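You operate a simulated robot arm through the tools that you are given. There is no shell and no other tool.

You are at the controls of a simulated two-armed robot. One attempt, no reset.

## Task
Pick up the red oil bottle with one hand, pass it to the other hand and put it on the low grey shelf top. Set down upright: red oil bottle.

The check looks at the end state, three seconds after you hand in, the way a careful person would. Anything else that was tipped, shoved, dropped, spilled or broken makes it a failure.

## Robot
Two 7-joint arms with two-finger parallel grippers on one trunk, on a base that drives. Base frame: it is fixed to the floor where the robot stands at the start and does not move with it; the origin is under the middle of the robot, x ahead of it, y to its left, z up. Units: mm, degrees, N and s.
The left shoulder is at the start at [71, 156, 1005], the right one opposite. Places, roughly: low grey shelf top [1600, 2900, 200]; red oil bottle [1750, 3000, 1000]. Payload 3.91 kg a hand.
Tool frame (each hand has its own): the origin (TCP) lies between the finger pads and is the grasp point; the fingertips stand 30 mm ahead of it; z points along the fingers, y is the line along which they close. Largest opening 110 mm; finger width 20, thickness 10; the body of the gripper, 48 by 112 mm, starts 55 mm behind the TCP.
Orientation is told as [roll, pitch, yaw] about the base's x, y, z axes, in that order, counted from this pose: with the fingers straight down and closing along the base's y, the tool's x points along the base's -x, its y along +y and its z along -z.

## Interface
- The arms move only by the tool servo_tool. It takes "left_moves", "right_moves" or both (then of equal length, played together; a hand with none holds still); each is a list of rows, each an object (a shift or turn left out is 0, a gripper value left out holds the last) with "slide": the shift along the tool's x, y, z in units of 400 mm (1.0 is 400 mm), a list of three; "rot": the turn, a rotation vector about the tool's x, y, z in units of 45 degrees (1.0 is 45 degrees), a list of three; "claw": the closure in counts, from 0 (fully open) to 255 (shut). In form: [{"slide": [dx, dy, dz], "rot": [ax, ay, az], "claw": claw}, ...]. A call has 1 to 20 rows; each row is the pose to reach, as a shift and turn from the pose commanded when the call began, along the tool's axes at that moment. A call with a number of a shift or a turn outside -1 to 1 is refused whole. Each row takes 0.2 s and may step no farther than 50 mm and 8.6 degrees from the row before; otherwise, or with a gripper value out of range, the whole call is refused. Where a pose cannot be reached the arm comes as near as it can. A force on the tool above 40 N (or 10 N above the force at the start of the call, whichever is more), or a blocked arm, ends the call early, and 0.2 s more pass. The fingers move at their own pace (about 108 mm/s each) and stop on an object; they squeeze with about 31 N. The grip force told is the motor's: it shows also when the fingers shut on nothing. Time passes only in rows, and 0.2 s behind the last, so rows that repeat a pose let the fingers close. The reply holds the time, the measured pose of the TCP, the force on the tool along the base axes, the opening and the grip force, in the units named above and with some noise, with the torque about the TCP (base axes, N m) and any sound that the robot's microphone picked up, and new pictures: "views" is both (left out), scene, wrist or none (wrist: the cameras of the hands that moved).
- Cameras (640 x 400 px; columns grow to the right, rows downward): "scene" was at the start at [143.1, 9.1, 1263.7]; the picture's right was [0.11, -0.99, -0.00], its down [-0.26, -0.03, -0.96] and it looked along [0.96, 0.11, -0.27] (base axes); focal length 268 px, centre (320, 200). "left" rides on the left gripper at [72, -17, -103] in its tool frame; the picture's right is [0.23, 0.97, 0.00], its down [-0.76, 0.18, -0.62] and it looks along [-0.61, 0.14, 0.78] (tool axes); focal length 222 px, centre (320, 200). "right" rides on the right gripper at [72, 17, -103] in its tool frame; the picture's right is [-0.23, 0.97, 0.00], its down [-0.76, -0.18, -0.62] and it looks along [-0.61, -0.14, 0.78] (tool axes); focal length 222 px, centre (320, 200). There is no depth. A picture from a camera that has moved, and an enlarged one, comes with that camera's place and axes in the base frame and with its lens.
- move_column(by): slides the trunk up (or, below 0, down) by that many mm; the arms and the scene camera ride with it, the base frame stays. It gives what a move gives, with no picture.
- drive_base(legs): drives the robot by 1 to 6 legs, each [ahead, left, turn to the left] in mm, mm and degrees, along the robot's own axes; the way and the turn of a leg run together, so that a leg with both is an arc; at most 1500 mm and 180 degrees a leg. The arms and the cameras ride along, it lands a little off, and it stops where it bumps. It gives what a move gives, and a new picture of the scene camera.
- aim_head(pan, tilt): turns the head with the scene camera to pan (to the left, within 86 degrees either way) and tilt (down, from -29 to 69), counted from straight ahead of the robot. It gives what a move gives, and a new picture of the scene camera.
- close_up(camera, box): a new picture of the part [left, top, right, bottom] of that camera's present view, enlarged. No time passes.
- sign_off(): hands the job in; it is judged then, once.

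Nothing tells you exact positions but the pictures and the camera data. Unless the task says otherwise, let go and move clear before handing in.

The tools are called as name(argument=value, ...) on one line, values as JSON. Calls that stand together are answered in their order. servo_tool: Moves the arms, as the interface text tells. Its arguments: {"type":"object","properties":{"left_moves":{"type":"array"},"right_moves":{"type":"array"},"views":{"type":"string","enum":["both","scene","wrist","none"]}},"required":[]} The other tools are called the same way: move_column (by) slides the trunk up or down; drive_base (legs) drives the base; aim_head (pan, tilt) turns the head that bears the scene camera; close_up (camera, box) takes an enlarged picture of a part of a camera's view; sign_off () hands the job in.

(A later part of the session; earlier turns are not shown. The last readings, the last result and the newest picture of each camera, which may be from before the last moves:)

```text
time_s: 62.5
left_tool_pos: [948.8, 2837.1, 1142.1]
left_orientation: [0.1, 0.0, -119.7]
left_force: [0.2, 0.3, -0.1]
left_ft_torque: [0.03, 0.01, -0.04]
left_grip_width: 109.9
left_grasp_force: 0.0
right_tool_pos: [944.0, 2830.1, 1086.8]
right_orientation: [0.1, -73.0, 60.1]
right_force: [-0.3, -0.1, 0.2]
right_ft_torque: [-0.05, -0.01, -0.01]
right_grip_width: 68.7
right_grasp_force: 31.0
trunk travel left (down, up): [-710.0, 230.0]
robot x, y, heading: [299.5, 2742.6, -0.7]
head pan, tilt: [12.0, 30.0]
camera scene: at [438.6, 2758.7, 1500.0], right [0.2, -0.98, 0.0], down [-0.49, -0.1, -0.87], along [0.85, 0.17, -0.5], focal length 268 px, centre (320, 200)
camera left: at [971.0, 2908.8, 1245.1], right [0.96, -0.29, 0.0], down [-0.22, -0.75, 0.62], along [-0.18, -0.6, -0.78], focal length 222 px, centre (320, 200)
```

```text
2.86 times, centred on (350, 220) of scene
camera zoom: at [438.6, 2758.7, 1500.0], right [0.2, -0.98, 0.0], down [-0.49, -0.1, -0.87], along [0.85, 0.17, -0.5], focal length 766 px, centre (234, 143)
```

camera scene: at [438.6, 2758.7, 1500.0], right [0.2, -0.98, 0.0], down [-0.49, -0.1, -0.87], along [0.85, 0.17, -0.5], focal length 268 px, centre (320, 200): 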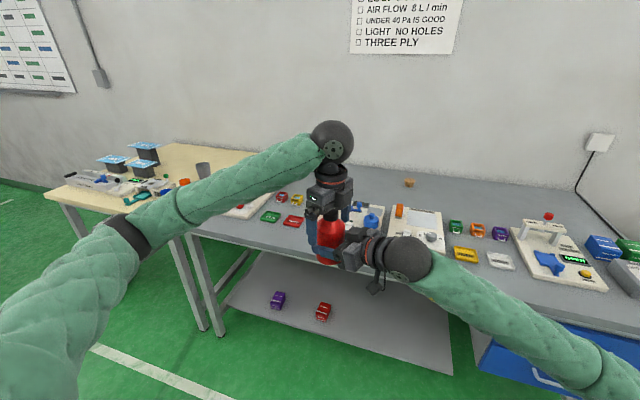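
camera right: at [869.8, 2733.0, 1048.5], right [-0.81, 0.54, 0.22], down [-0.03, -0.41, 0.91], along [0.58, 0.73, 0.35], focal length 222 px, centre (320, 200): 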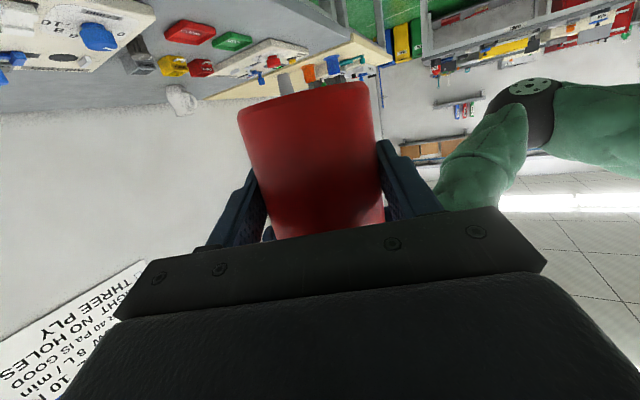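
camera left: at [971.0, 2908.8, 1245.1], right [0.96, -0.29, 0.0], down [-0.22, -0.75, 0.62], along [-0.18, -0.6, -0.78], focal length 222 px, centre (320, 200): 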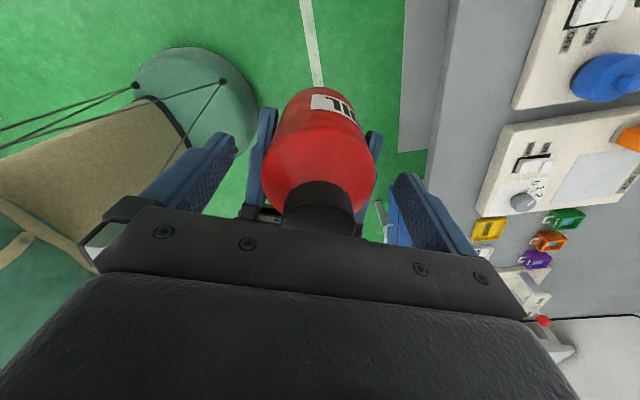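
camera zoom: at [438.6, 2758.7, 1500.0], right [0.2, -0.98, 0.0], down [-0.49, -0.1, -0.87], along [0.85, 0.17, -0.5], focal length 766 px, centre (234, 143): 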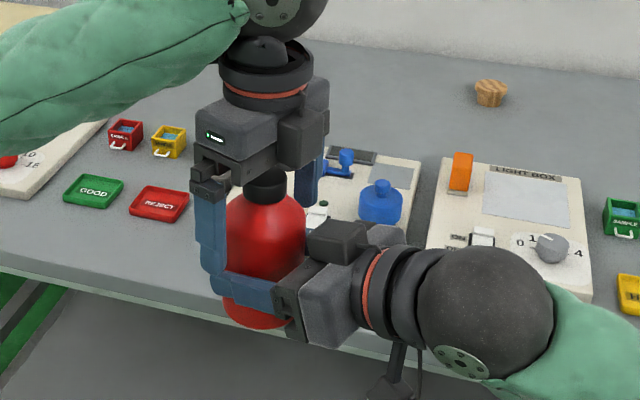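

The left hand is open and the bottle stays in the right hand. Raising the left hand straight up out of the way.

servo_tool(left_moves=[{"slide": [0, 0, -0.05]}, {"slide": [0, 0, -0.13]}, {"slide": [0, 0, -0.24]}, {"slide": [0, 0, -0.35]}, {"slide": [0, 0, -0.45]}, {"slide": [0, 0, -0.45]}], views="scene")

close_up(camera="scene", box=[270, 150, 430, 290])

```text
time_s: 63.9
left_tool_pos: [950.5, 2838.6, 1321.7]
left_orientation: [-0.1, -0.1, -119.8]
left_force: [0.6, -0.5, -0.6]
left_ft_torque: [-0.03, 0.01, -0.03]
left_grip_width: 110.1
left_grasp_force: 0.0
right_tool_pos: [943.4, 2830.4, 1086.5]
right_orientation: [0.2, -72.8, 60.0]
right_force: [0.7, 1.6, 0.1]
right_ft_torque: [0.0, 0.02, 0.0]
right_grip_width: 69.0
right_grasp_force: 31.2
trunk travel left (down, up): [-710.0, 230.0]
robot x, y, heading: [303.3, 2741.6, -0.6]
head pan, tilt: [12.0, 30.0]
camera scene: at [439.3, 2759.2, 1499.9], right [0.2, -0.98, 0.0], down [-0.49, -0.1, -0.87], along [0.85, 0.17, -0.5], focal length 268 px, centre (320, 200)
```

scene: 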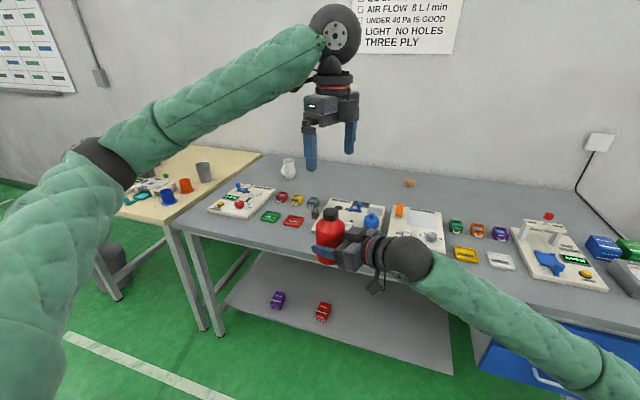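

```text
2.86 times, centred on (350, 220) of scene
camera zoom: at [439.3, 2759.2, 1499.9], right [0.2, -0.98, 0.0], down [-0.49, -0.1, -0.87], along [0.85, 0.17, -0.5], focal length 766 px, centre (234, 143)
```

zoom: 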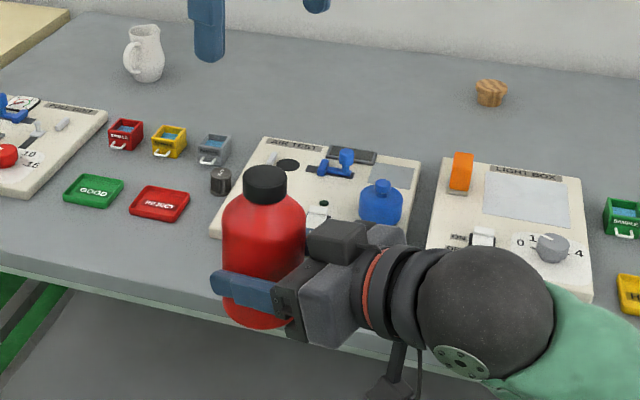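

The hand-over is done; the bottle is upright in the right hand. Before lowering the trunk I'll check where my right elbow and base are.

aim_head(pan=-35, tilt=60)

aim_head(pan=40, tilt=60)

```text
time_s: 65.0
left_tool_pos: [949.7, 2836.8, 1321.4]
left_orientation: [-0.1, 0.0, -119.8]
left_force: [0.4, -0.2, -1.2]
left_ft_torque: [0.01, 0.04, 0.0]
left_grip_width: 110.1
left_grasp_force: 0.0
right_tool_pos: [945.3, 2829.9, 1087.4]
right_orientation: [0.2, -73.0, 60.1]
right_force: [-0.5, -0.6, 0.0]
right_ft_torque: [-0.03, 0.0, 0.01]
right_grip_width: 69.1
right_grasp_force: 30.7
trunk travel left (down, up): [-710.0, 230.0]
robot x, y, heading: [298.3, 2741.7, -0.8]
head pan, tilt: [-35.0, 60.0]
camera scene: at [404.0, 2702.2, 1458.0], right [-0.58, -0.81, 0.0], down [-0.7, 0.51, -0.5], along [0.41, -0.29, -0.87], focal length 268 px, centre (320, 200)
```

scene: 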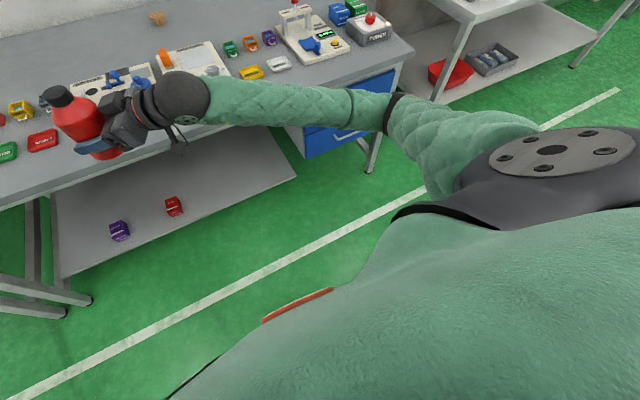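

```text
time_s: 66.5
left_tool_pos: [948.8, 2837.6, 1320.5]
left_orientation: [-0.2, 0.0, -119.6]
left_force: [-0.4, -0.3, 0.0]
left_ft_torque: [0.02, 0.04, -0.02]
left_grip_width: 110.2
left_grasp_force: 0.0
right_tool_pos: [945.2, 2828.2, 1087.8]
right_orientation: [0.1, -73.0, 60.1]
right_force: [-0.3, 0.3, 0.2]
right_ft_torque: [-0.02, 0.03, 0.01]
right_grip_width: 68.9
right_grasp_force: 31.0
trunk travel left (down, up): [-710.0, 230.0]
robot x, y, heading: [298.4, 2741.7, -1.0]
head pan, tilt: [40.0, 60.0]
camera scene: at [401.6, 2783.2, 1458.0], right [0.63, -0.77, 0.0], down [-0.67, -0.55, -0.5], along [0.39, 0.32, -0.87], focal length 268 px, centre (320, 200)
```

scene: 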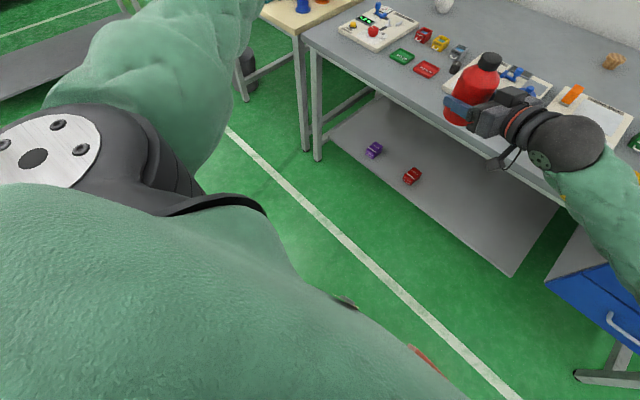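

The right elbow is well clear of base and bench. I'll now turn the left hand back and tuck it back to the left so it stays clear of the bench when I lower and approach.

servo_tool(left_moves=[{"rot": [0, 0, -0.17]}, {"rot": [0, 0, -0.34]}, {"rot": [0, 0, -0.51]}, {"rot": [0, 0, -0.68]}, {"rot": [0, 0, -0.85]}, {"rot": [0, 0, -1.0]}], views="none")

servo_tool(left_moves=[{"rot": [0, 0, -0.17]}, {"rot": [0, 0, -0.34]}, {"rot": [0, 0, -0.51]}, {"rot": [0, 0, -0.68]}, {"rot": [0, 0, -0.85]}, {"rot": [0, 0, -1.0]}], views="none")

servo_tool(left_moves=[{"slide": [0.1, 0.04, 0]}, {"slide": [0.21, 0.08, 0]}, {"slide": [0.32, 0.124, 0]}, {"slide": [0.43, 0.167, 0]}, {"slide": [0.54, 0.21, 0]}, {"slide": [0.65, 0.253, 0]}, {"slide": [0.745, 0.291, 0]}, {"slide": [0.745, 0.291, 0]}], views="scene")

```text
time_s: 67.9
left_tool_pos: [950.6, 2837.4, 1321.7]
left_orientation: [-0.1, 0.0, -74.5]
left_force: [-0.4, -0.7, 0.8]
left_ft_torque: [0.01, 0.05, 0.0]
left_grip_width: 110.0
left_grasp_force: 0.1
right_tool_pos: [944.2, 2829.7, 1088.2]
right_orientation: [0.0, -73.0, 60.0]
right_force: [-0.2, -0.2, -0.1]
right_ft_torque: [-0.01, 0.02, 0.01]
right_grip_width: 68.8
right_grasp_force: 31.4
trunk travel left (down, up): [-710.0, 230.0]
robot x, y, heading: [297.4, 2743.9, -1.0]
head pan, tilt: [40.0, 60.0]
```

```text
time_s: 69.3
left_tool_pos: [950.4, 2837.2, 1322.2]
left_orientation: [0.0, 0.0, -29.6]
left_force: [1.4, 0.1, 0.7]
left_ft_torque: [0.0, 0.05, 0.0]
left_grip_width: 110.1
left_grasp_force: 0.0
right_tool_pos: [944.3, 2829.4, 1087.5]
right_orientation: [0.1, -73.1, 60.1]
right_force: [0.0, 0.3, 0.4]
right_ft_torque: [-0.03, 0.02, 0.04]
right_grip_width: 68.7
right_grasp_force: 31.2
trunk travel left (down, up): [-710.0, 230.0]
robot x, y, heading: [296.3, 2745.1, -0.9]
head pan, tilt: [40.0, 60.0]
```

```text
time_s: 71.1
left_tool_pos: [750.7, 3086.9, 1321.2]
left_orientation: [-0.1, 0.1, -29.8]
left_force: [-0.1, -0.6, -0.8]
left_ft_torque: [0.02, 0.01, 0.01]
left_grip_width: 110.0
left_grasp_force: 0.1
right_tool_pos: [945.9, 2828.1, 1088.3]
right_orientation: [0.4, -73.1, 59.9]
right_force: [0.5, 0.5, 0.4]
right_ft_torque: [-0.03, -0.01, 0.01]
right_grip_width: 68.5
right_grasp_force: 31.2
trunk travel left (down, up): [-710.0, 230.0]
robot x, y, heading: [297.0, 2739.6, -0.6]
head pan, tilt: [40.0, 60.0]
camera scene: at [402.8, 2782.5, 1457.9], right [0.63, -0.77, 0.0], down [-0.67, -0.55, -0.5], along [0.39, 0.32, -0.87], focal length 268 px, centre (320, 200)
```

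scene: 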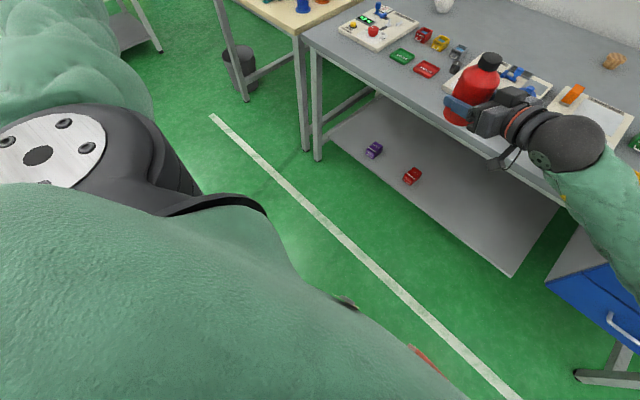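

aim_head(pan=75, tilt=40)

```text
time_s: 72.1
left_tool_pos: [749.3, 3088.1, 1321.9]
left_orientation: [0.0, 0.1, -29.7]
left_force: [0.6, 0.4, 0.0]
left_ft_torque: [0.0, 0.0, 0.01]
left_grip_width: 110.1
left_grasp_force: 0.0
right_tool_pos: [944.7, 2829.4, 1087.3]
right_orientation: [0.1, -73.0, 60.1]
right_force: [0.3, 0.3, -0.7]
right_ft_torque: [-0.02, -0.03, 0.02]
right_grip_width: 69.0
right_grasp_force: 31.3
trunk travel left (down, up): [-710.0, 230.0]
robot x, y, heading: [300.9, 2740.8, -0.7]
head pan, tilt: [75.0, 40.0]
camera scene: at [373.1, 2822.9, 1484.7], right [0.96, -0.27, 0.0], down [-0.18, -0.62, -0.77], along [0.21, 0.74, -0.64], focal length 268 px, centre (320, 200)
```

scene: 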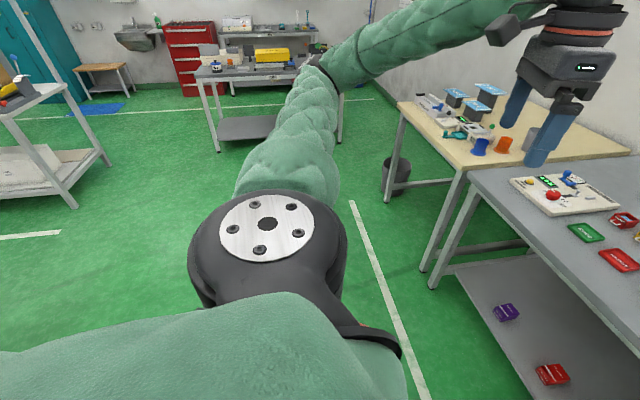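

The left elbow is high and clear. I'll back off a little more and shift left so that the target on the shelf (about x 1320, y 2720) will be straight ahead of my right shoulder.

drive_base(legs=[[-250, 140, 0.8]])

aim_head(pan=-5, tilt=35)

```text
time_s: 74.1
left_tool_pos: [493.6, 3238.6, 1321.7]
left_orientation: [0.0, 0.0, -29.0]
left_force: [-0.8, -0.2, -0.7]
left_ft_torque: [-0.02, -0.02, 0.05]
left_grip_width: 110.2
left_grasp_force: 0.0
right_tool_pos: [693.6, 2983.5, 1088.2]
right_orientation: [-0.2, -73.0, 61.1]
right_force: [0.2, 0.2, -0.2]
right_ft_torque: [-0.02, 0.03, 0.0]
right_grip_width: 68.8
right_grasp_force: 31.1
trunk travel left (down, up): [-710.0, 230.0]
robot x, y, heading: [49.5, 2887.3, 0.1]
head pan, tilt: [75.0, 40.0]
camera scene: at [121.3, 2968.6, 1484.7], right [0.97, -0.26, 0.0], down [-0.17, -0.62, -0.77], along [0.2, 0.74, -0.64], focal length 268 px, centre (320, 200)
```

scene: 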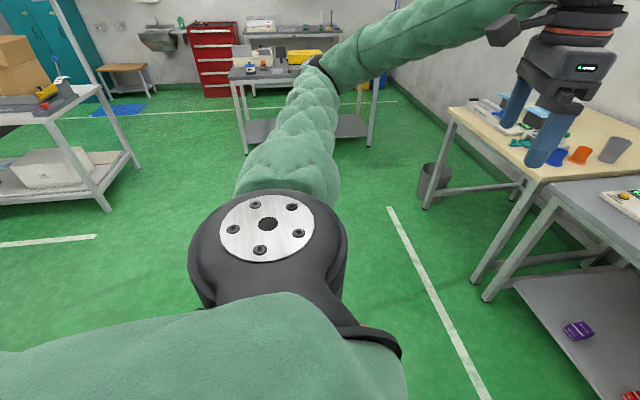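

```text
time_s: 75.6
left_tool_pos: [493.3, 3237.7, 1322.2]
left_orientation: [0.0, 0.0, -28.9]
left_force: [-0.5, -0.7, 0.2]
left_ft_torque: [-0.01, 0.02, -0.03]
left_grip_width: 109.9
left_grasp_force: 0.1
right_tool_pos: [692.7, 2981.7, 1088.7]
right_orientation: [0.1, -72.9, 61.0]
right_force: [-1.2, 0.6, 0.4]
right_ft_torque: [-0.02, -0.02, 0.01]
right_grip_width: 68.4
right_grasp_force: 31.1
trunk travel left (down, up): [-710.0, 230.0]
robot x, y, heading: [52.2, 2888.3, 0.3]
head pan, tilt: [-5.0, 35.0]
camera scene: at [187.9, 2878.6, 1492.3], right [-0.09, -1.0, 0.0], down [-0.57, 0.05, -0.82], along [0.82, -0.07, -0.57], focal length 268 px, centre (320, 200)
```

scene: 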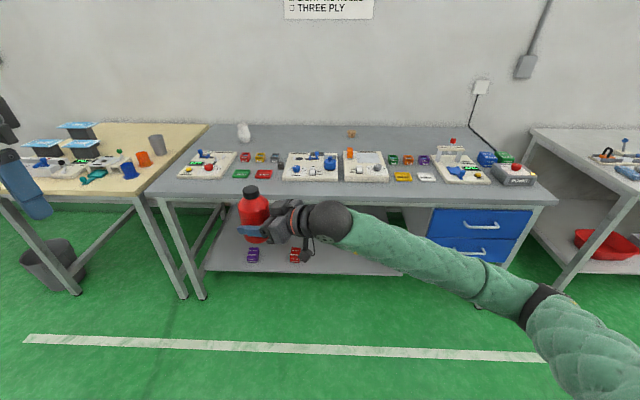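

Now I'll swing the right hand (with the bottle kept upright) to point forward, moving it to the front of the right shoulder, in two steps.

servo_tool(right_moves=[{"slide": [0.0138, -0.049, -0.045], "rot": [0.1275, 0, 0.039]}, {"slide": [0.0276, -0.098, -0.09], "rot": [0.255, 0, 0.078]}, {"slide": [0.0414, -0.147, -0.135], "rot": [0.3825, 0, 0.117]}, {"slide": [0.0552, -0.196, -0.18], "rot": [0.51, 0, 0.156]}, {"slide": [0.069, -0.245, -0.2255], "rot": [0.6375, 0, 0.195]}, {"slide": [0.069, -0.245, -0.2255], "rot": [0.6375, 0, 0.195]}], views="scene")

```text
time_s: 77.0
left_tool_pos: [494.3, 3238.0, 1323.1]
left_orientation: [0.0, 0.2, -28.9]
left_force: [0.5, 0.3, 0.6]
left_ft_torque: [0.02, -0.01, 0.0]
left_grip_width: 110.2
left_grasp_force: 0.1
right_tool_pos: [733.8, 2851.4, 1087.4]
right_orientation: [0.2, -72.9, 30.8]
right_force: [0.0, -0.4, -4.0]
right_ft_torque: [-0.04, 0.04, 0.0]
right_grip_width: 68.8
right_grasp_force: 31.3
trunk travel left (down, up): [-710.0, 230.0]
robot x, y, heading: [49.6, 2886.6, 0.1]
head pan, tilt: [-5.0, 35.0]
camera scene: at [187.9, 2877.1, 1492.4], right [-0.09, -1.0, 0.0], down [-0.57, 0.05, -0.82], along [0.82, -0.07, -0.57], focal length 268 px, centre (320, 200)
```

scene: 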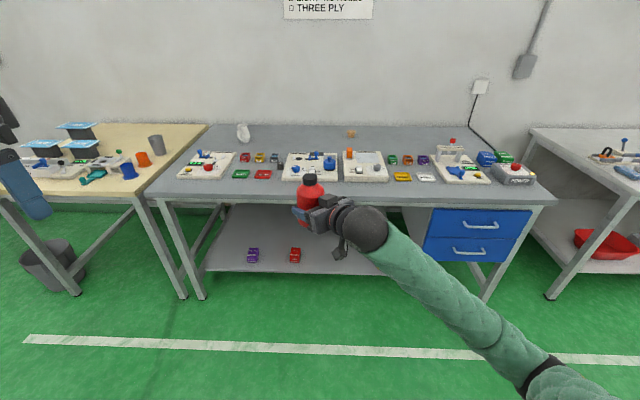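

servo_tool(right_moves=[{"slide": [0.005, -0.0654, -0.016], "rot": [0.1275, 0, 0.039]}, {"slide": [0.01, -0.131, -0.032], "rot": [0.255, 0, 0.078]}, {"slide": [0.0144, -0.196, -0.047], "rot": [0.3825, 0, 0.117]}, {"slide": [0.0192, -0.262, -0.063], "rot": [0.51, 0, 0.156]}, {"slide": [0.024, -0.327, -0.079], "rot": [0.6375, 0, 0.195]}, {"slide": [0.024, -0.327, -0.079], "rot": [0.6375, 0, 0.195]}], views="scene")

```text
time_s: 78.4
left_tool_pos: [493.5, 3239.5, 1322.3]
left_orientation: [-0.1, 0.0, -28.9]
left_force: [0.3, 0.6, -0.1]
left_ft_torque: [0.0, 0.01, -0.03]
left_grip_width: 109.9
left_grasp_force: 0.1
right_tool_pos: [738.4, 2769.1, 1060.5]
right_orientation: [0.0, -72.9, 24.1]
right_force: [0.1, 0.3, -3.3]
right_ft_torque: [-0.04, 0.03, -0.01]
right_grip_width: 68.7
right_grasp_force: 31.6
right hand out of reach, approached as far as the arm can: row 1, 2, 3, 4, 5, 6
trunk travel left (down, up): [-710.0, 230.0]
robot x, y, heading: [49.7, 2887.7, 0.0]
head pan, tilt: [-5.0, 35.0]
camera scene: at [187.9, 2879.2, 1492.3], right [-0.09, -1.0, 0.0], down [-0.57, 0.05, -0.82], along [0.82, -0.07, -0.57], focal length 268 px, centre (320, 200)
```

scene: 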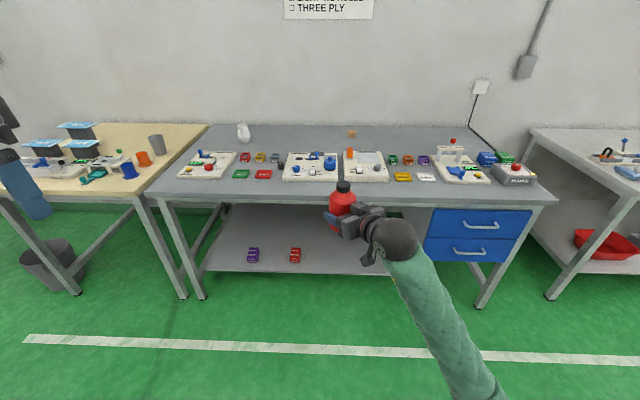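

The right hand stopped at yaw 24°, which is good enough for placing. Let me look at where the right elbow sits relative to my base before lowering.

aim_head(pan=-40, tilt=65)

close_up(camera="left", box=[0, 0, 640, 400])

```text
time_s: 79.4
left_tool_pos: [494.5, 3238.9, 1322.8]
left_orientation: [0.0, 0.0, -28.9]
left_force: [0.1, 0.9, 0.4]
left_ft_torque: [-0.02, 0.01, 0.04]
left_grip_width: 109.9
left_grasp_force: 0.1
right_tool_pos: [738.8, 2769.7, 1060.2]
right_orientation: [0.1, -72.8, 24.0]
right_force: [0.2, 0.4, -4.0]
right_ft_torque: [-0.02, 0.03, -0.01]
right_grip_width: 68.9
right_grasp_force: 31.5
trunk travel left (down, up): [-710.0, 230.0]
robot x, y, heading: [49.3, 2887.8, 0.0]
head pan, tilt: [-40.0, 65.0]
camera scene: at [146.8, 2847.0, 1452.5], right [-0.64, -0.77, 0.0], down [-0.7, 0.58, -0.42], along [0.32, -0.27, -0.91], focal length 268 px, centre (320, 200)
```

scene: 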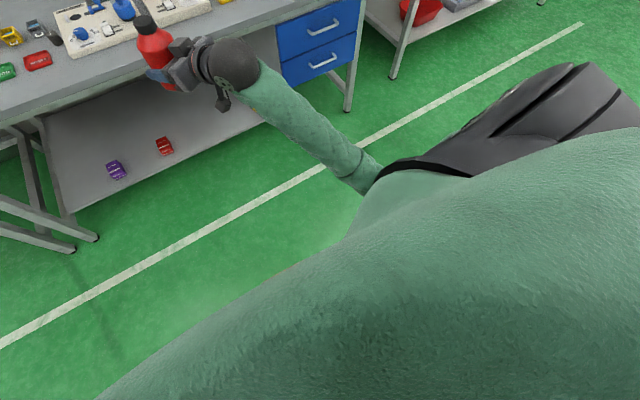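

```text
1.00 times, centred on (320, 200) of left (not enlarged: the box is as wide or as high as the picture)
camera zoom: at [422.5, 3258.2, 1425.6], right [0.27, 0.96, 0.0], down [0.75, -0.21, 0.62], along [0.6, -0.17, -0.78], focal length 222 px, centre (320, 200)
```

zoom: 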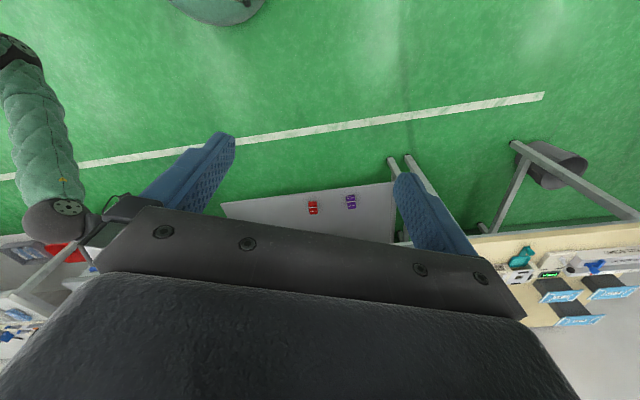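

The elbow currently hangs low under the shoulder, which would hit the base when lowering. I'll extend the right hand forward to ~850 mm ahead so the elbow rises, then check again.

servo_tool(right_moves=[{"slide": [-0.027, -0.041, 0.087]}, {"slide": [-0.054, -0.082, 0.175]}, {"slide": [-0.081, -0.122, 0.262]}, {"slide": [-0.1075, -0.163, 0.349]}, {"slide": [-0.1075, -0.163, 0.349]}], views="scene")

close_up(camera="left", box=[0, 0, 640, 400])

```text
time_s: 80.6
left_tool_pos: [492.8, 3238.7, 1323.4]
left_orientation: [0.0, 0.0, -28.9]
left_force: [-0.3, 1.0, -0.5]
left_ft_torque: [0.02, -0.01, -0.05]
left_grip_width: 110.1
left_grasp_force: 0.1
right_tool_pos: [899.3, 2770.5, 1059.3]
right_orientation: [0.1, -73.0, 24.0]
right_force: [-0.7, 0.5, -2.6]
right_ft_torque: [-0.01, 0.06, 0.0]
right_grip_width: 68.9
right_grasp_force: 31.2
trunk travel left (down, up): [-710.0, 230.0]
robot x, y, heading: [50.6, 2885.8, 0.2]
head pan, tilt: [-40.0, 65.0]
camera scene: at [145.8, 2846.8, 1452.6], right [-0.64, -0.77, 0.0], down [-0.69, 0.58, -0.42], along [0.32, -0.27, -0.91], focal length 268 px, centre (320, 200)
```

scene: 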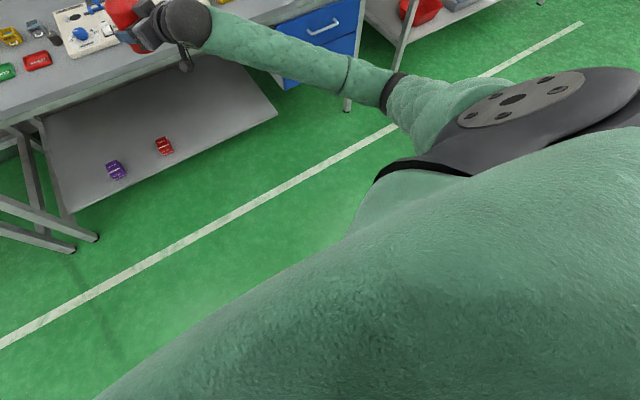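

```text
1.00 times, centred on (320, 200) of left (not enlarged: the box is as wide or as high as the picture)
camera zoom: at [421.6, 3257.9, 1426.0], right [0.27, 0.96, 0.0], down [0.75, -0.21, 0.62], along [0.6, -0.17, -0.78], focal length 222 px, centre (320, 200)
```

zoom: 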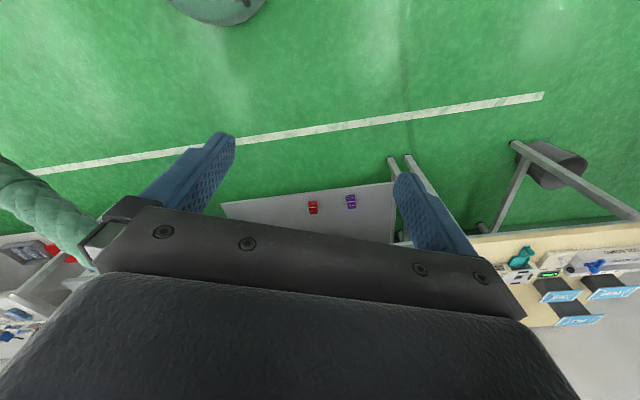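

The elbow is now up and out to the right. Lowering the trunk by 600 mm.

move_column(by=-300)

move_column(by=-300)

aim_head(pan=-10, tilt=20)

```text
time_s: 83.6
left_tool_pos: [494.2, 3237.2, 1022.7]
left_orientation: [0.0, 0.0, -28.9]
left_force: [-1.0, -1.0, -0.8]
left_ft_torque: [-0.03, -0.02, -0.02]
left_grip_width: 109.8
left_grasp_force: 0.0
right_tool_pos: [897.5, 2770.4, 758.2]
right_orientation: [0.1, -72.9, 23.9]
right_force: [-0.6, 0.0, -4.2]
right_ft_torque: [-0.03, 0.05, -0.01]
right_grip_width: 68.6
right_grasp_force: 31.4
trunk travel left (down, up): [-410.0, 530.0]
robot x, y, heading: [51.0, 2886.8, 0.3]
head pan, tilt: [-40.0, 65.0]
```

```text
time_s: 86.6
left_tool_pos: [493.7, 3236.9, 722.8]
left_orientation: [-0.1, 0.1, -28.9]
left_force: [-0.1, -0.9, -0.6]
left_ft_torque: [0.0, 0.01, 0.0]
left_grip_width: 110.0
left_grasp_force: 0.1
right_tool_pos: [898.3, 2770.6, 458.7]
right_orientation: [0.1, -73.0, 24.0]
right_force: [1.1, -0.1, -3.6]
right_ft_torque: [0.0, 0.05, -0.02]
right_grip_width: 68.7
right_grasp_force: 31.1
trunk travel left (down, up): [-110.0, 830.0]
robot x, y, heading: [48.5, 2885.1, -0.2]
head pan, tilt: [-40.0, 65.0]
```

```text
time_s: 87.7
left_tool_pos: [494.3, 3238.2, 722.2]
left_orientation: [0.0, 0.1, -28.9]
left_force: [-0.4, 0.5, -0.7]
left_ft_torque: [0.02, 0.01, 0.01]
left_grip_width: 110.0
left_grasp_force: 0.1
right_tool_pos: [899.8, 2769.9, 457.6]
right_orientation: [0.0, -72.9, 24.0]
right_force: [0.5, 0.4, -3.7]
right_ft_torque: [-0.03, 0.04, 0.02]
right_grip_width: 68.9
right_grasp_force: 30.9
trunk travel left (down, up): [-110.0, 830.0]
robot x, y, heading: [46.7, 2886.6, 0.0]
head pan, tilt: [-10.0, 20.0]
camera scene: at [191.7, 2869.7, 916.0], right [-0.17, -0.98, 0.0], down [-0.34, 0.06, -0.94], along [0.93, -0.16, -0.34], focal length 268 px, centre (320, 200)
```

scene: 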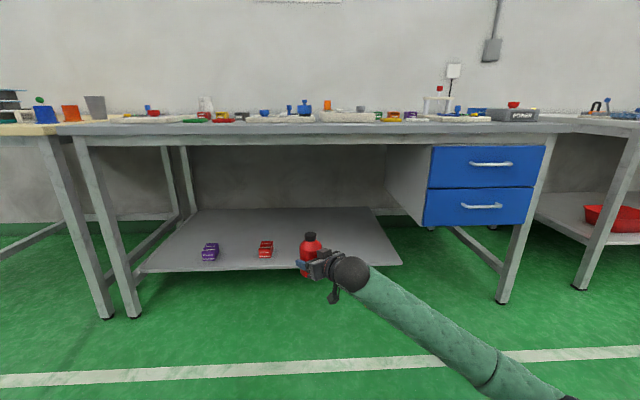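

I have a clear view of the shelf: front edge near x≈1247 at y≈2720, clear height ~570 mm under the bench. I'll lower the trunk by 100 mm more and then bring the bottle down to about 55 mm above shelf level.

move_column(by=-100)

servo_tool(right_moves=[{"slide": [0.0717, 0, 0.022]}, {"slide": [0.1434, 0, 0.044]}, {"slide": [0.1434, 0, 0.044]}], views="scene")

```text
time_s: 89.1
left_tool_pos: [494.0, 3236.8, 621.6]
left_orientation: [0.0, 0.0, -28.9]
left_force: [0.4, 0.3, 0.3]
left_ft_torque: [0.01, 0.0, -0.03]
left_grip_width: 110.0
left_grasp_force: 0.1
right_tool_pos: [898.8, 2770.4, 358.3]
right_orientation: [0.1, -73.1, 24.0]
right_force: [-0.2, 0.1, -3.0]
right_ft_torque: [0.03, 0.03, -0.02]
right_grip_width: 68.9
right_grasp_force: 31.1
trunk travel left (down, up): [-10.0, 930.0]
robot x, y, heading: [47.5, 2892.4, 0.3]
head pan, tilt: [-10.0, 20.0]
```

```text
time_s: 89.9
left_tool_pos: [493.3, 3237.5, 623.0]
left_orientation: [0.0, 0.1, -29.0]
left_force: [-0.5, 0.5, -0.2]
left_ft_torque: [0.01, -0.05, 0.0]
left_grip_width: 110.0
left_grasp_force: 0.0
right_tool_pos: [898.3, 2769.3, 295.5]
right_orientation: [0.1, -73.0, 24.0]
right_force: [-0.4, 1.0, -3.7]
right_ft_torque: [-0.01, 0.01, 0.0]
right_grip_width: 68.8
right_grasp_force: 31.3
trunk travel left (down, up): [-10.0, 930.0]
robot x, y, heading: [48.0, 2888.5, 0.3]
head pan, tilt: [-10.0, 20.0]
camera scene: at [191.7, 2869.7, 816.1], right [-0.17, -0.98, 0.0], down [-0.34, 0.06, -0.94], along [0.93, -0.16, -0.34], focal length 268 px, centre (320, 200)
```

scene: 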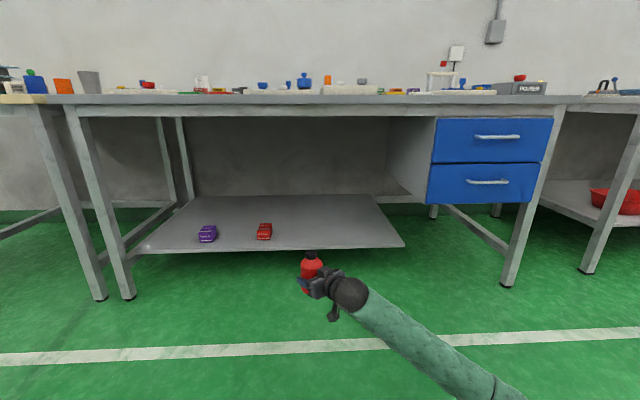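

The bottle is ~55 mm above shelf level. Driving forward in a first leg of 330 mm (and 60 mm right).

drive_base(legs=[[330, -60, -0.3]])

close_up(camera="scene", box=[200, 150, 440, 320])

close_up(camera="right", box=[0, 0, 640, 400])

```text
time_s: 92.0
left_tool_pos: [821.6, 3171.8, 622.4]
left_orientation: [-0.1, 0.0, -29.4]
left_force: [-0.5, -0.1, 0.2]
left_ft_torque: [0.03, -0.02, 0.0]
left_grip_width: 110.2
left_grasp_force: 0.1
right_tool_pos: [1221.9, 2699.8, 295.7]
right_orientation: [0.1, -72.9, 23.5]
right_force: [-0.2, 0.6, -4.3]
right_ft_torque: [-0.01, 0.02, -0.03]
right_grip_width: 68.9
right_grasp_force: 31.2
trunk travel left (down, up): [-10.0, 930.0]
robot x, y, heading: [370.1, 2823.4, -0.5]
head pan, tilt: [-10.0, 20.0]
camera scene: at [514.7, 2806.7, 816.1], right [-0.18, -0.98, 0.0], down [-0.34, 0.06, -0.94], along [0.92, -0.17, -0.34], focal length 268 px, centre (320, 200)
```

scene: 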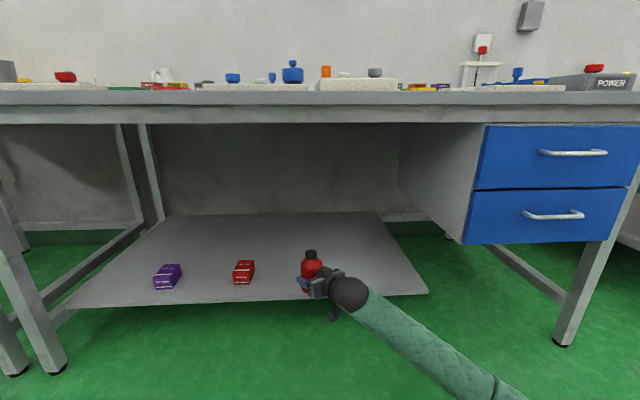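

```text
2.35 times, centred on (320, 235) of scene
camera zoom: at [514.7, 2806.7, 816.1], right [-0.18, -0.98, 0.0], down [-0.34, 0.06, -0.94], along [0.92, -0.17, -0.34], focal length 631 px, centre (320, 118)
```

zoom: 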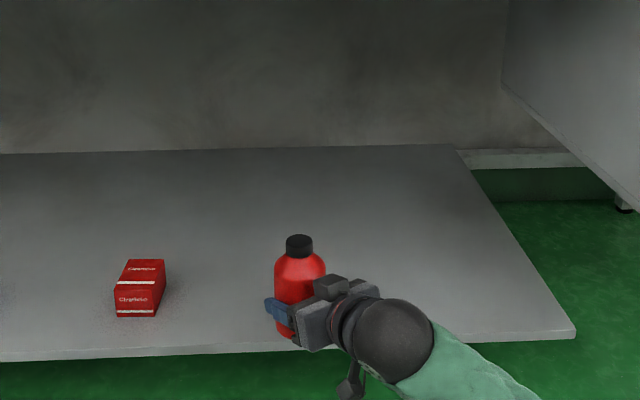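

```text
1.00 times, centred on (320, 200) of right (not enlarged: the box is as wide or as high as the picture)
camera zoom: at [1104.6, 2666.9, 256.7], right [-0.33, 0.92, 0.22], down [-0.27, -0.31, 0.91], along [0.91, 0.24, 0.35], focal length 222 px, centre (320, 200)
```

zoom: 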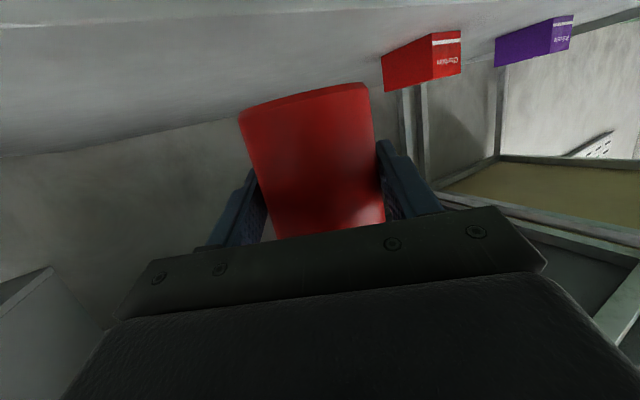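

The bottle is just at the shelf's front edge (≈1252) and well to the right of the red box. Driving forward another 95 mm.

drive_base(legs=[[98, 0, 0.5]])

close_up(camera="scene", box=[220, 170, 420, 330])

close_up(camera="right", box=[0, 0, 640, 400])

```text
time_s: 93.2
left_tool_pos: [914.7, 3177.2, 622.4]
left_orientation: [0.0, 0.1, -28.9]
left_force: [0.8, -0.5, 0.6]
left_ft_torque: [0.01, 0.0, 0.04]
left_grip_width: 110.1
left_grasp_force: 0.1
right_tool_pos: [1319.4, 2705.5, 294.8]
right_orientation: [0.1, -72.9, 24.0]
right_force: [-0.6, 0.5, -3.1]
right_ft_torque: [-0.06, 0.02, -0.03]
right_grip_width: 68.8
right_grasp_force: 31.2
trunk travel left (down, up): [-10.0, 930.0]
robot x, y, heading: [470.6, 2826.5, -0.1]
head pan, tilt: [-10.0, 20.0]
camera scene: at [611.6, 2807.6, 816.1], right [-0.17, -0.98, 0.0], down [-0.34, 0.06, -0.94], along [0.93, -0.16, -0.34], focal length 268 px, centre (320, 200)
```

scene: 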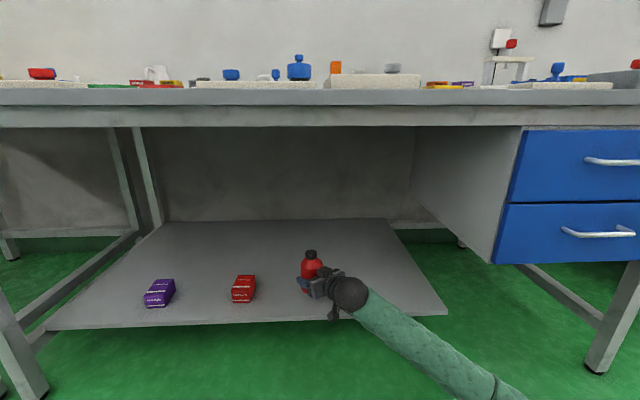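

```text
2.50 times, centred on (320, 250) of scene
camera zoom: at [611.6, 2807.6, 816.1], right [-0.17, -0.98, 0.0], down [-0.34, 0.06, -0.94], along [0.93, -0.16, -0.34], focal length 671 px, centre (320, 75)
```

zoom: 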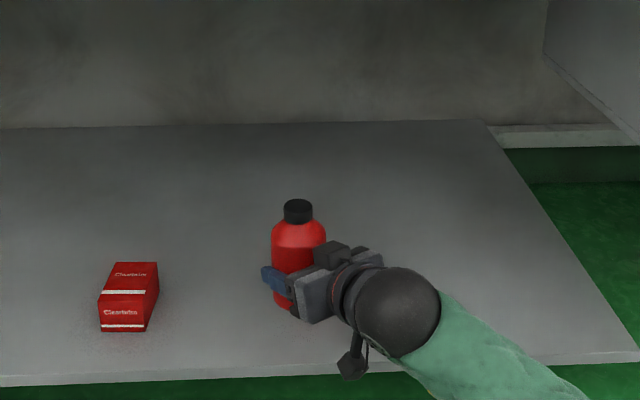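

```text
1.00 times, centred on (320, 200) of right (not enlarged: the box is as wide or as high as the picture)
camera zoom: at [1202.7, 2672.8, 256.7], right [-0.34, 0.92, 0.22], down [-0.27, -0.31, 0.91], along [0.9, 0.25, 0.35], focal length 222 px, centre (320, 200)
```

zoom: 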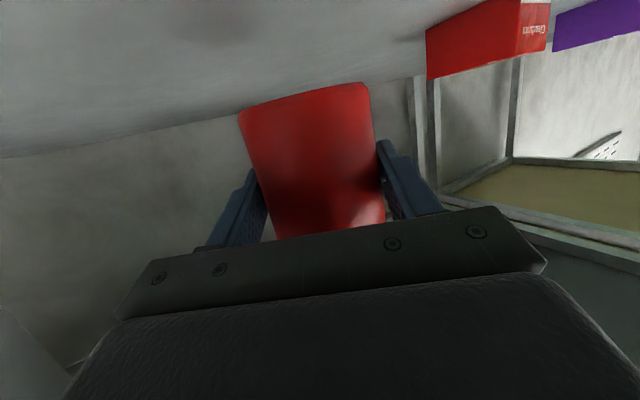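

The bottle's axis is now ≈70 mm inside the shelf edge, over a clear area. I'll nudge it 8 mm further in and lower by 35 mm.

servo_tool(right_moves=[{"slide": [-0.005, -0.008, 0.0175]}, {"slide": [0.0368, -0.008, 0.03]}, {"slide": [0.0786, -0.008, 0.0432]}, {"slide": [0.0786, -0.008, 0.0432]}], views="both")

close_up(camera="scene", box=[260, 220, 400, 330])

```text
time_s: 94.2
left_tool_pos: [913.7, 3175.5, 621.8]
left_orientation: [-0.1, 0.1, -28.9]
left_force: [0.4, -0.4, 0.4]
left_ft_torque: [0.02, -0.01, 0.0]
left_grip_width: 110.0
left_grasp_force: 0.0
right_tool_pos: [1326.9, 2705.3, 260.3]
right_orientation: [0.0, -72.9, 24.2]
right_force: [-0.1, 0.0, -3.0]
right_ft_torque: [-0.03, 0.03, 0.02]
right_grip_width: 69.1
right_grasp_force: 31.1
trunk travel left (down, up): [-10.0, 930.0]
robot x, y, heading: [470.5, 2827.1, -0.1]
head pan, tilt: [-10.0, 20.0]
camera scene: at [611.7, 2807.6, 816.1], right [-0.17, -0.98, 0.0], down [-0.34, 0.06, -0.94], along [0.93, -0.16, -0.34], focal length 268 px, centre (320, 200)
camera right: at [1210.2, 2671.8, 220.7], right [-0.34, 0.92, 0.22], down [-0.27, -0.31, 0.91], along [0.9, 0.25, 0.35], focal length 222 px, centre (320, 200)
```

scene: 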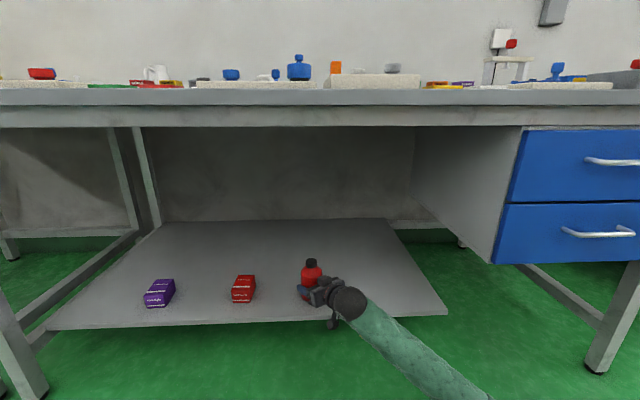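
right: 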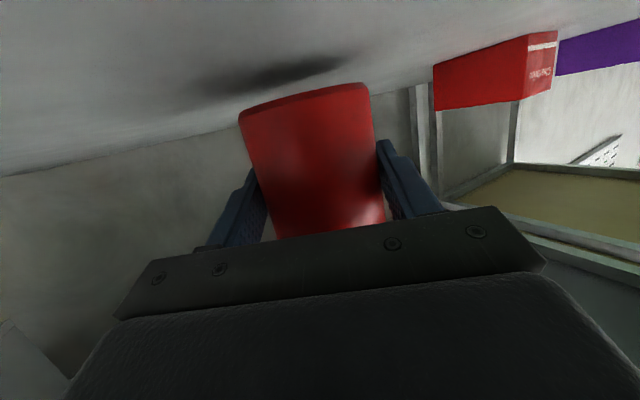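

```text
3.64 times, centred on (330, 275) of scene
camera zoom: at [611.7, 2807.6, 816.1], right [-0.17, -0.98, 0.0], down [-0.34, 0.06, -0.94], along [0.93, -0.16, -0.34], focal length 975 px, centre (284, -73)
```

zoom: 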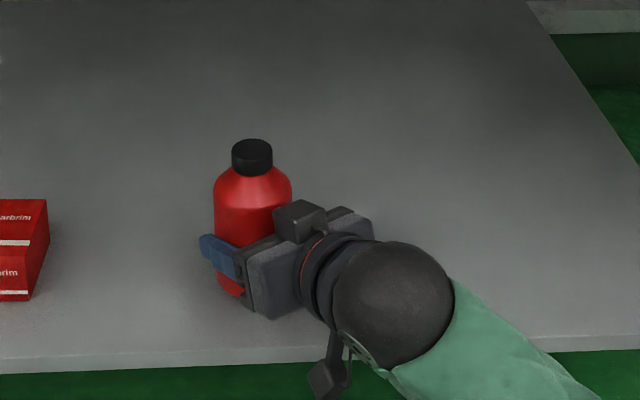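

Bottle base is now at about z≈213–217, close to the shelf. Lowering in small steps while watching the force.

servo_tool(right_moves=[{"slide": [0.0072, 0, 0.0022]}, {"slide": [0.0143, 0, 0.0044]}, {"slide": [0.0143, 0, 0.0044]}], views="none")

servo_tool(right_moves=[{"slide": [0.0048, 0, 0.0015]}, {"slide": [0.0096, 0, 0.0029]}, {"slide": [0.0096, 0, 0.0029]}], views="none")

```text
time_s: 95.0
left_tool_pos: [914.0, 3175.5, 622.8]
left_orientation: [0.1, 0.2, -29.0]
left_force: [-0.1, -0.3, 0.2]
left_ft_torque: [-0.05, 0.01, 0.02]
left_grip_width: 110.3
left_grasp_force: 0.1
right_tool_pos: [1328.0, 2707.6, 254.4]
right_orientation: [0.1, -72.9, 24.0]
right_force: [0.0, -0.6, -4.1]
right_ft_torque: [-0.03, 0.06, 0.0]
right_grip_width: 69.1
right_grasp_force: 30.8
trunk travel left (down, up): [-10.0, 930.0]
robot x, y, heading: [469.4, 2824.0, 0.1]
head pan, tilt: [-10.0, 20.0]
```

```text
time_s: 95.8
left_tool_pos: [914.1, 3175.7, 622.5]
left_orientation: [0.1, 0.1, -28.9]
left_force: [0.7, 0.3, 0.3]
left_ft_torque: [0.0, 0.01, 0.01]
left_grip_width: 110.2
left_grasp_force: 0.0
right_tool_pos: [1326.7, 2705.8, 250.4]
right_orientation: [0.1, -72.8, 24.1]
right_force: [-0.7, -0.7, -3.2]
right_ft_torque: [-0.03, -0.01, 0.0]
right_grip_width: 68.8
right_grasp_force: 30.6
trunk travel left (down, up): [-10.0, 930.0]
robot x, y, heading: [469.9, 2823.3, -0.0]
head pan, tilt: [-10.0, 20.0]
```

Still free (force unchanged). Continuing down in 2 mm rows.

servo_tool(right_moves=[{"slide": [0.0048, 0, 0.0015]}, {"slide": [0.0072, 0, 0.0022]}, {"slide": [0.0072, 0, 0.0022]}], views="none")

close_up(camera="scene", box=[280, 240, 360, 330])

close_up(camera="right", box=[160, 20, 480, 220])

```text
time_s: 96.6
left_tool_pos: [914.8, 3175.7, 621.4]
left_orientation: [0.0, 0.1, -28.9]
left_force: [-0.6, 0.3, 0.3]
left_ft_torque: [-0.04, 0.02, 0.02]
left_grip_width: 110.0
left_grasp_force: 0.0
right_tool_pos: [1327.2, 2707.2, 247.9]
right_orientation: [0.0, -72.8, 24.0]
right_force: [-0.1, -1.0, -3.9]
right_ft_torque: [0.0, 0.01, 0.0]
right_grip_width: 69.0
right_grasp_force: 30.6
trunk travel left (down, up): [-10.0, 930.0]
robot x, y, heading: [469.1, 2825.4, 0.1]
head pan, tilt: [-10.0, 20.0]
```

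```text
4.44 times, centred on (320, 285) of scene
camera zoom: at [611.7, 2807.6, 816.1], right [-0.17, -0.98, 0.0], down [-0.34, 0.06, -0.94], along [0.93, -0.16, -0.34], focal length 1192 px, centre (320, -178)
```

zoom: 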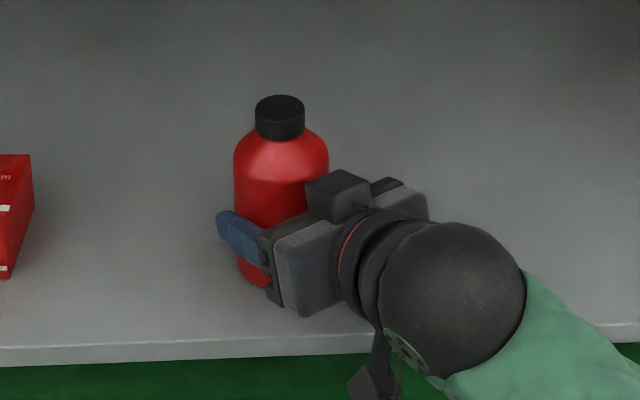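

```text
2.00 times, centred on (320, 120) of right
camera zoom: at [1210.3, 2672.8, 208.8], right [-0.34, 0.92, 0.22], down [-0.27, -0.31, 0.91], along [0.9, 0.25, 0.35], focal length 444 px, centre (320, 360)
```

zoom: 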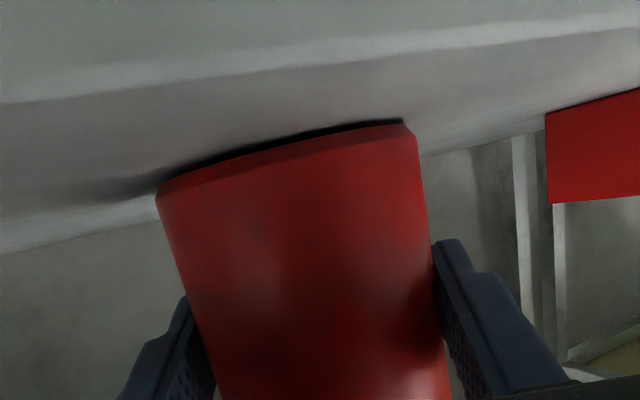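

A thin dark gap remains under the bottle's base. Continuing very slowly.

servo_tool(right_moves=[{"slide": [0.0036, 0, 0.0011]}, {"slide": [0.006, 0, 0.0018]}, {"slide": [0.006, 0, 0.0018]}], views="none")

close_up(camera="right", box=[160, 20, 480, 220])

```text
time_s: 97.4
left_tool_pos: [913.6, 3175.7, 623.0]
left_orientation: [0.0, 0.0, -28.9]
left_force: [0.1, 0.5, 0.5]
left_ft_torque: [0.0, 0.02, 0.02]
left_grip_width: 109.9
left_grasp_force: 0.0
right_tool_pos: [1329.3, 2706.6, 247.2]
right_orientation: [-0.1, -73.0, 24.0]
right_force: [-0.9, -1.4, 3.6]
right_ft_torque: [0.13, 0.12, 0.04]
right_grip_width: 69.1
right_grasp_force: 31.2
trunk travel left (down, up): [-10.0, 930.0]
robot x, y, heading: [471.4, 2824.8, 0.2]
head pan, tilt: [-10.0, 20.0]
```

```text
2.00 times, centred on (320, 120) of right
camera zoom: at [1210.6, 2672.9, 207.1], right [-0.34, 0.92, 0.22], down [-0.27, -0.31, 0.91], along [0.9, 0.25, 0.35], focal length 444 px, centre (320, 360)
```

zoom: 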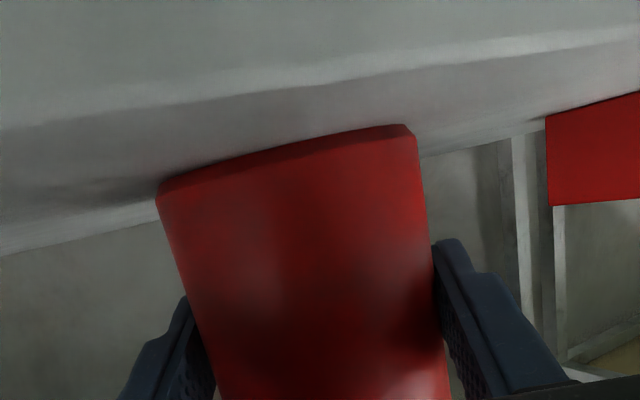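

Contact: the vertical force flipped from −3.9 to +3.6 N and the gap vanished, so the bottle now rests on the shelf. Opening the right gripper.

servo_tool(right_moves=[{"slide": [0, 0, 0], "claw": 80}, {"slide": [0, 0, 0], "claw": 50}, {"slide": [0, 0, 0], "claw": 0}, {"slide": [0, 0, 0], "claw": 0}], views="both")

close_up(camera="scene", box=[260, 220, 380, 330])

```text
time_s: 98.4
left_tool_pos: [914.2, 3176.0, 622.4]
left_orientation: [0.0, 0.1, -28.9]
left_force: [-0.1, 0.0, -0.1]
left_ft_torque: [-0.02, 0.0, 0.01]
left_grip_width: 110.2
left_grasp_force: 0.2
right_tool_pos: [1327.9, 2706.4, 245.4]
right_orientation: [-0.1, -73.0, 24.0]
right_force: [-0.6, 0.7, 0.2]
right_ft_torque: [0.04, 0.01, -0.03]
right_grip_width: 109.9
right_grasp_force: 0.0
trunk travel left (down, up): [-10.0, 930.0]
robot x, y, heading: [468.8, 2824.1, 0.2]
head pan, tilt: [-10.0, 20.0]
camera scene: at [611.5, 2807.6, 816.2], right [-0.17, -0.98, 0.0], down [-0.34, 0.06, -0.94], along [0.93, -0.16, -0.34], focal length 268 px, centre (320, 200)
camera right: at [1210.6, 2673.0, 206.5], right [-0.34, 0.92, 0.22], down [-0.27, -0.31, 0.91], along [0.9, 0.25, 0.35], focal length 222 px, centre (320, 200)
```

scene: 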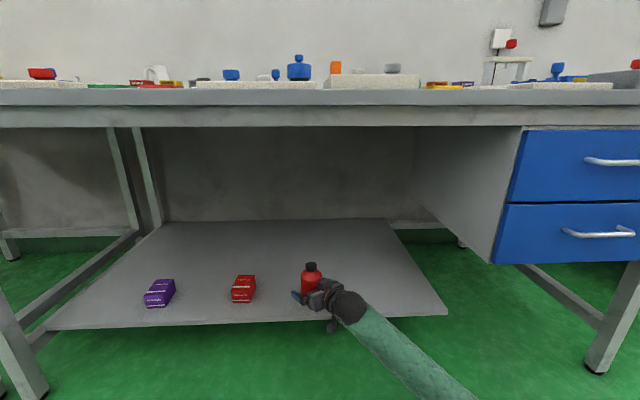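
right: 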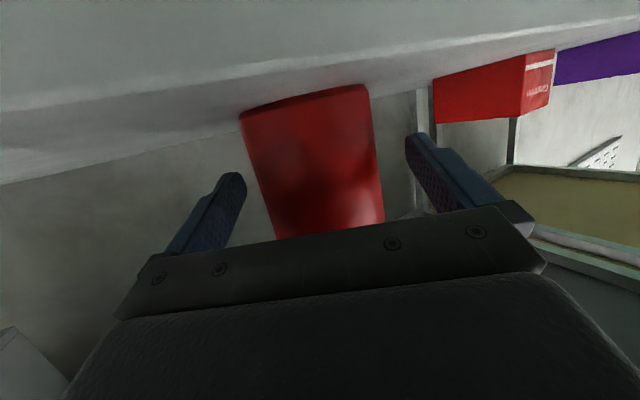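

```text
3.64 times, centred on (320, 275) of scene
camera zoom: at [611.5, 2807.6, 816.2], right [-0.17, -0.98, 0.0], down [-0.34, 0.06, -0.94], along [0.93, -0.16, -0.34], focal length 975 px, centre (320, -73)
```

zoom: 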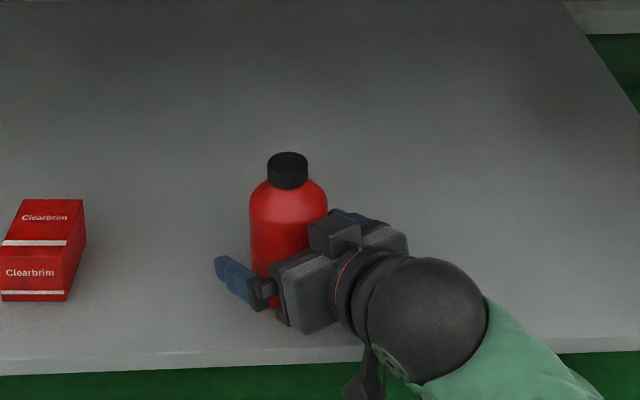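

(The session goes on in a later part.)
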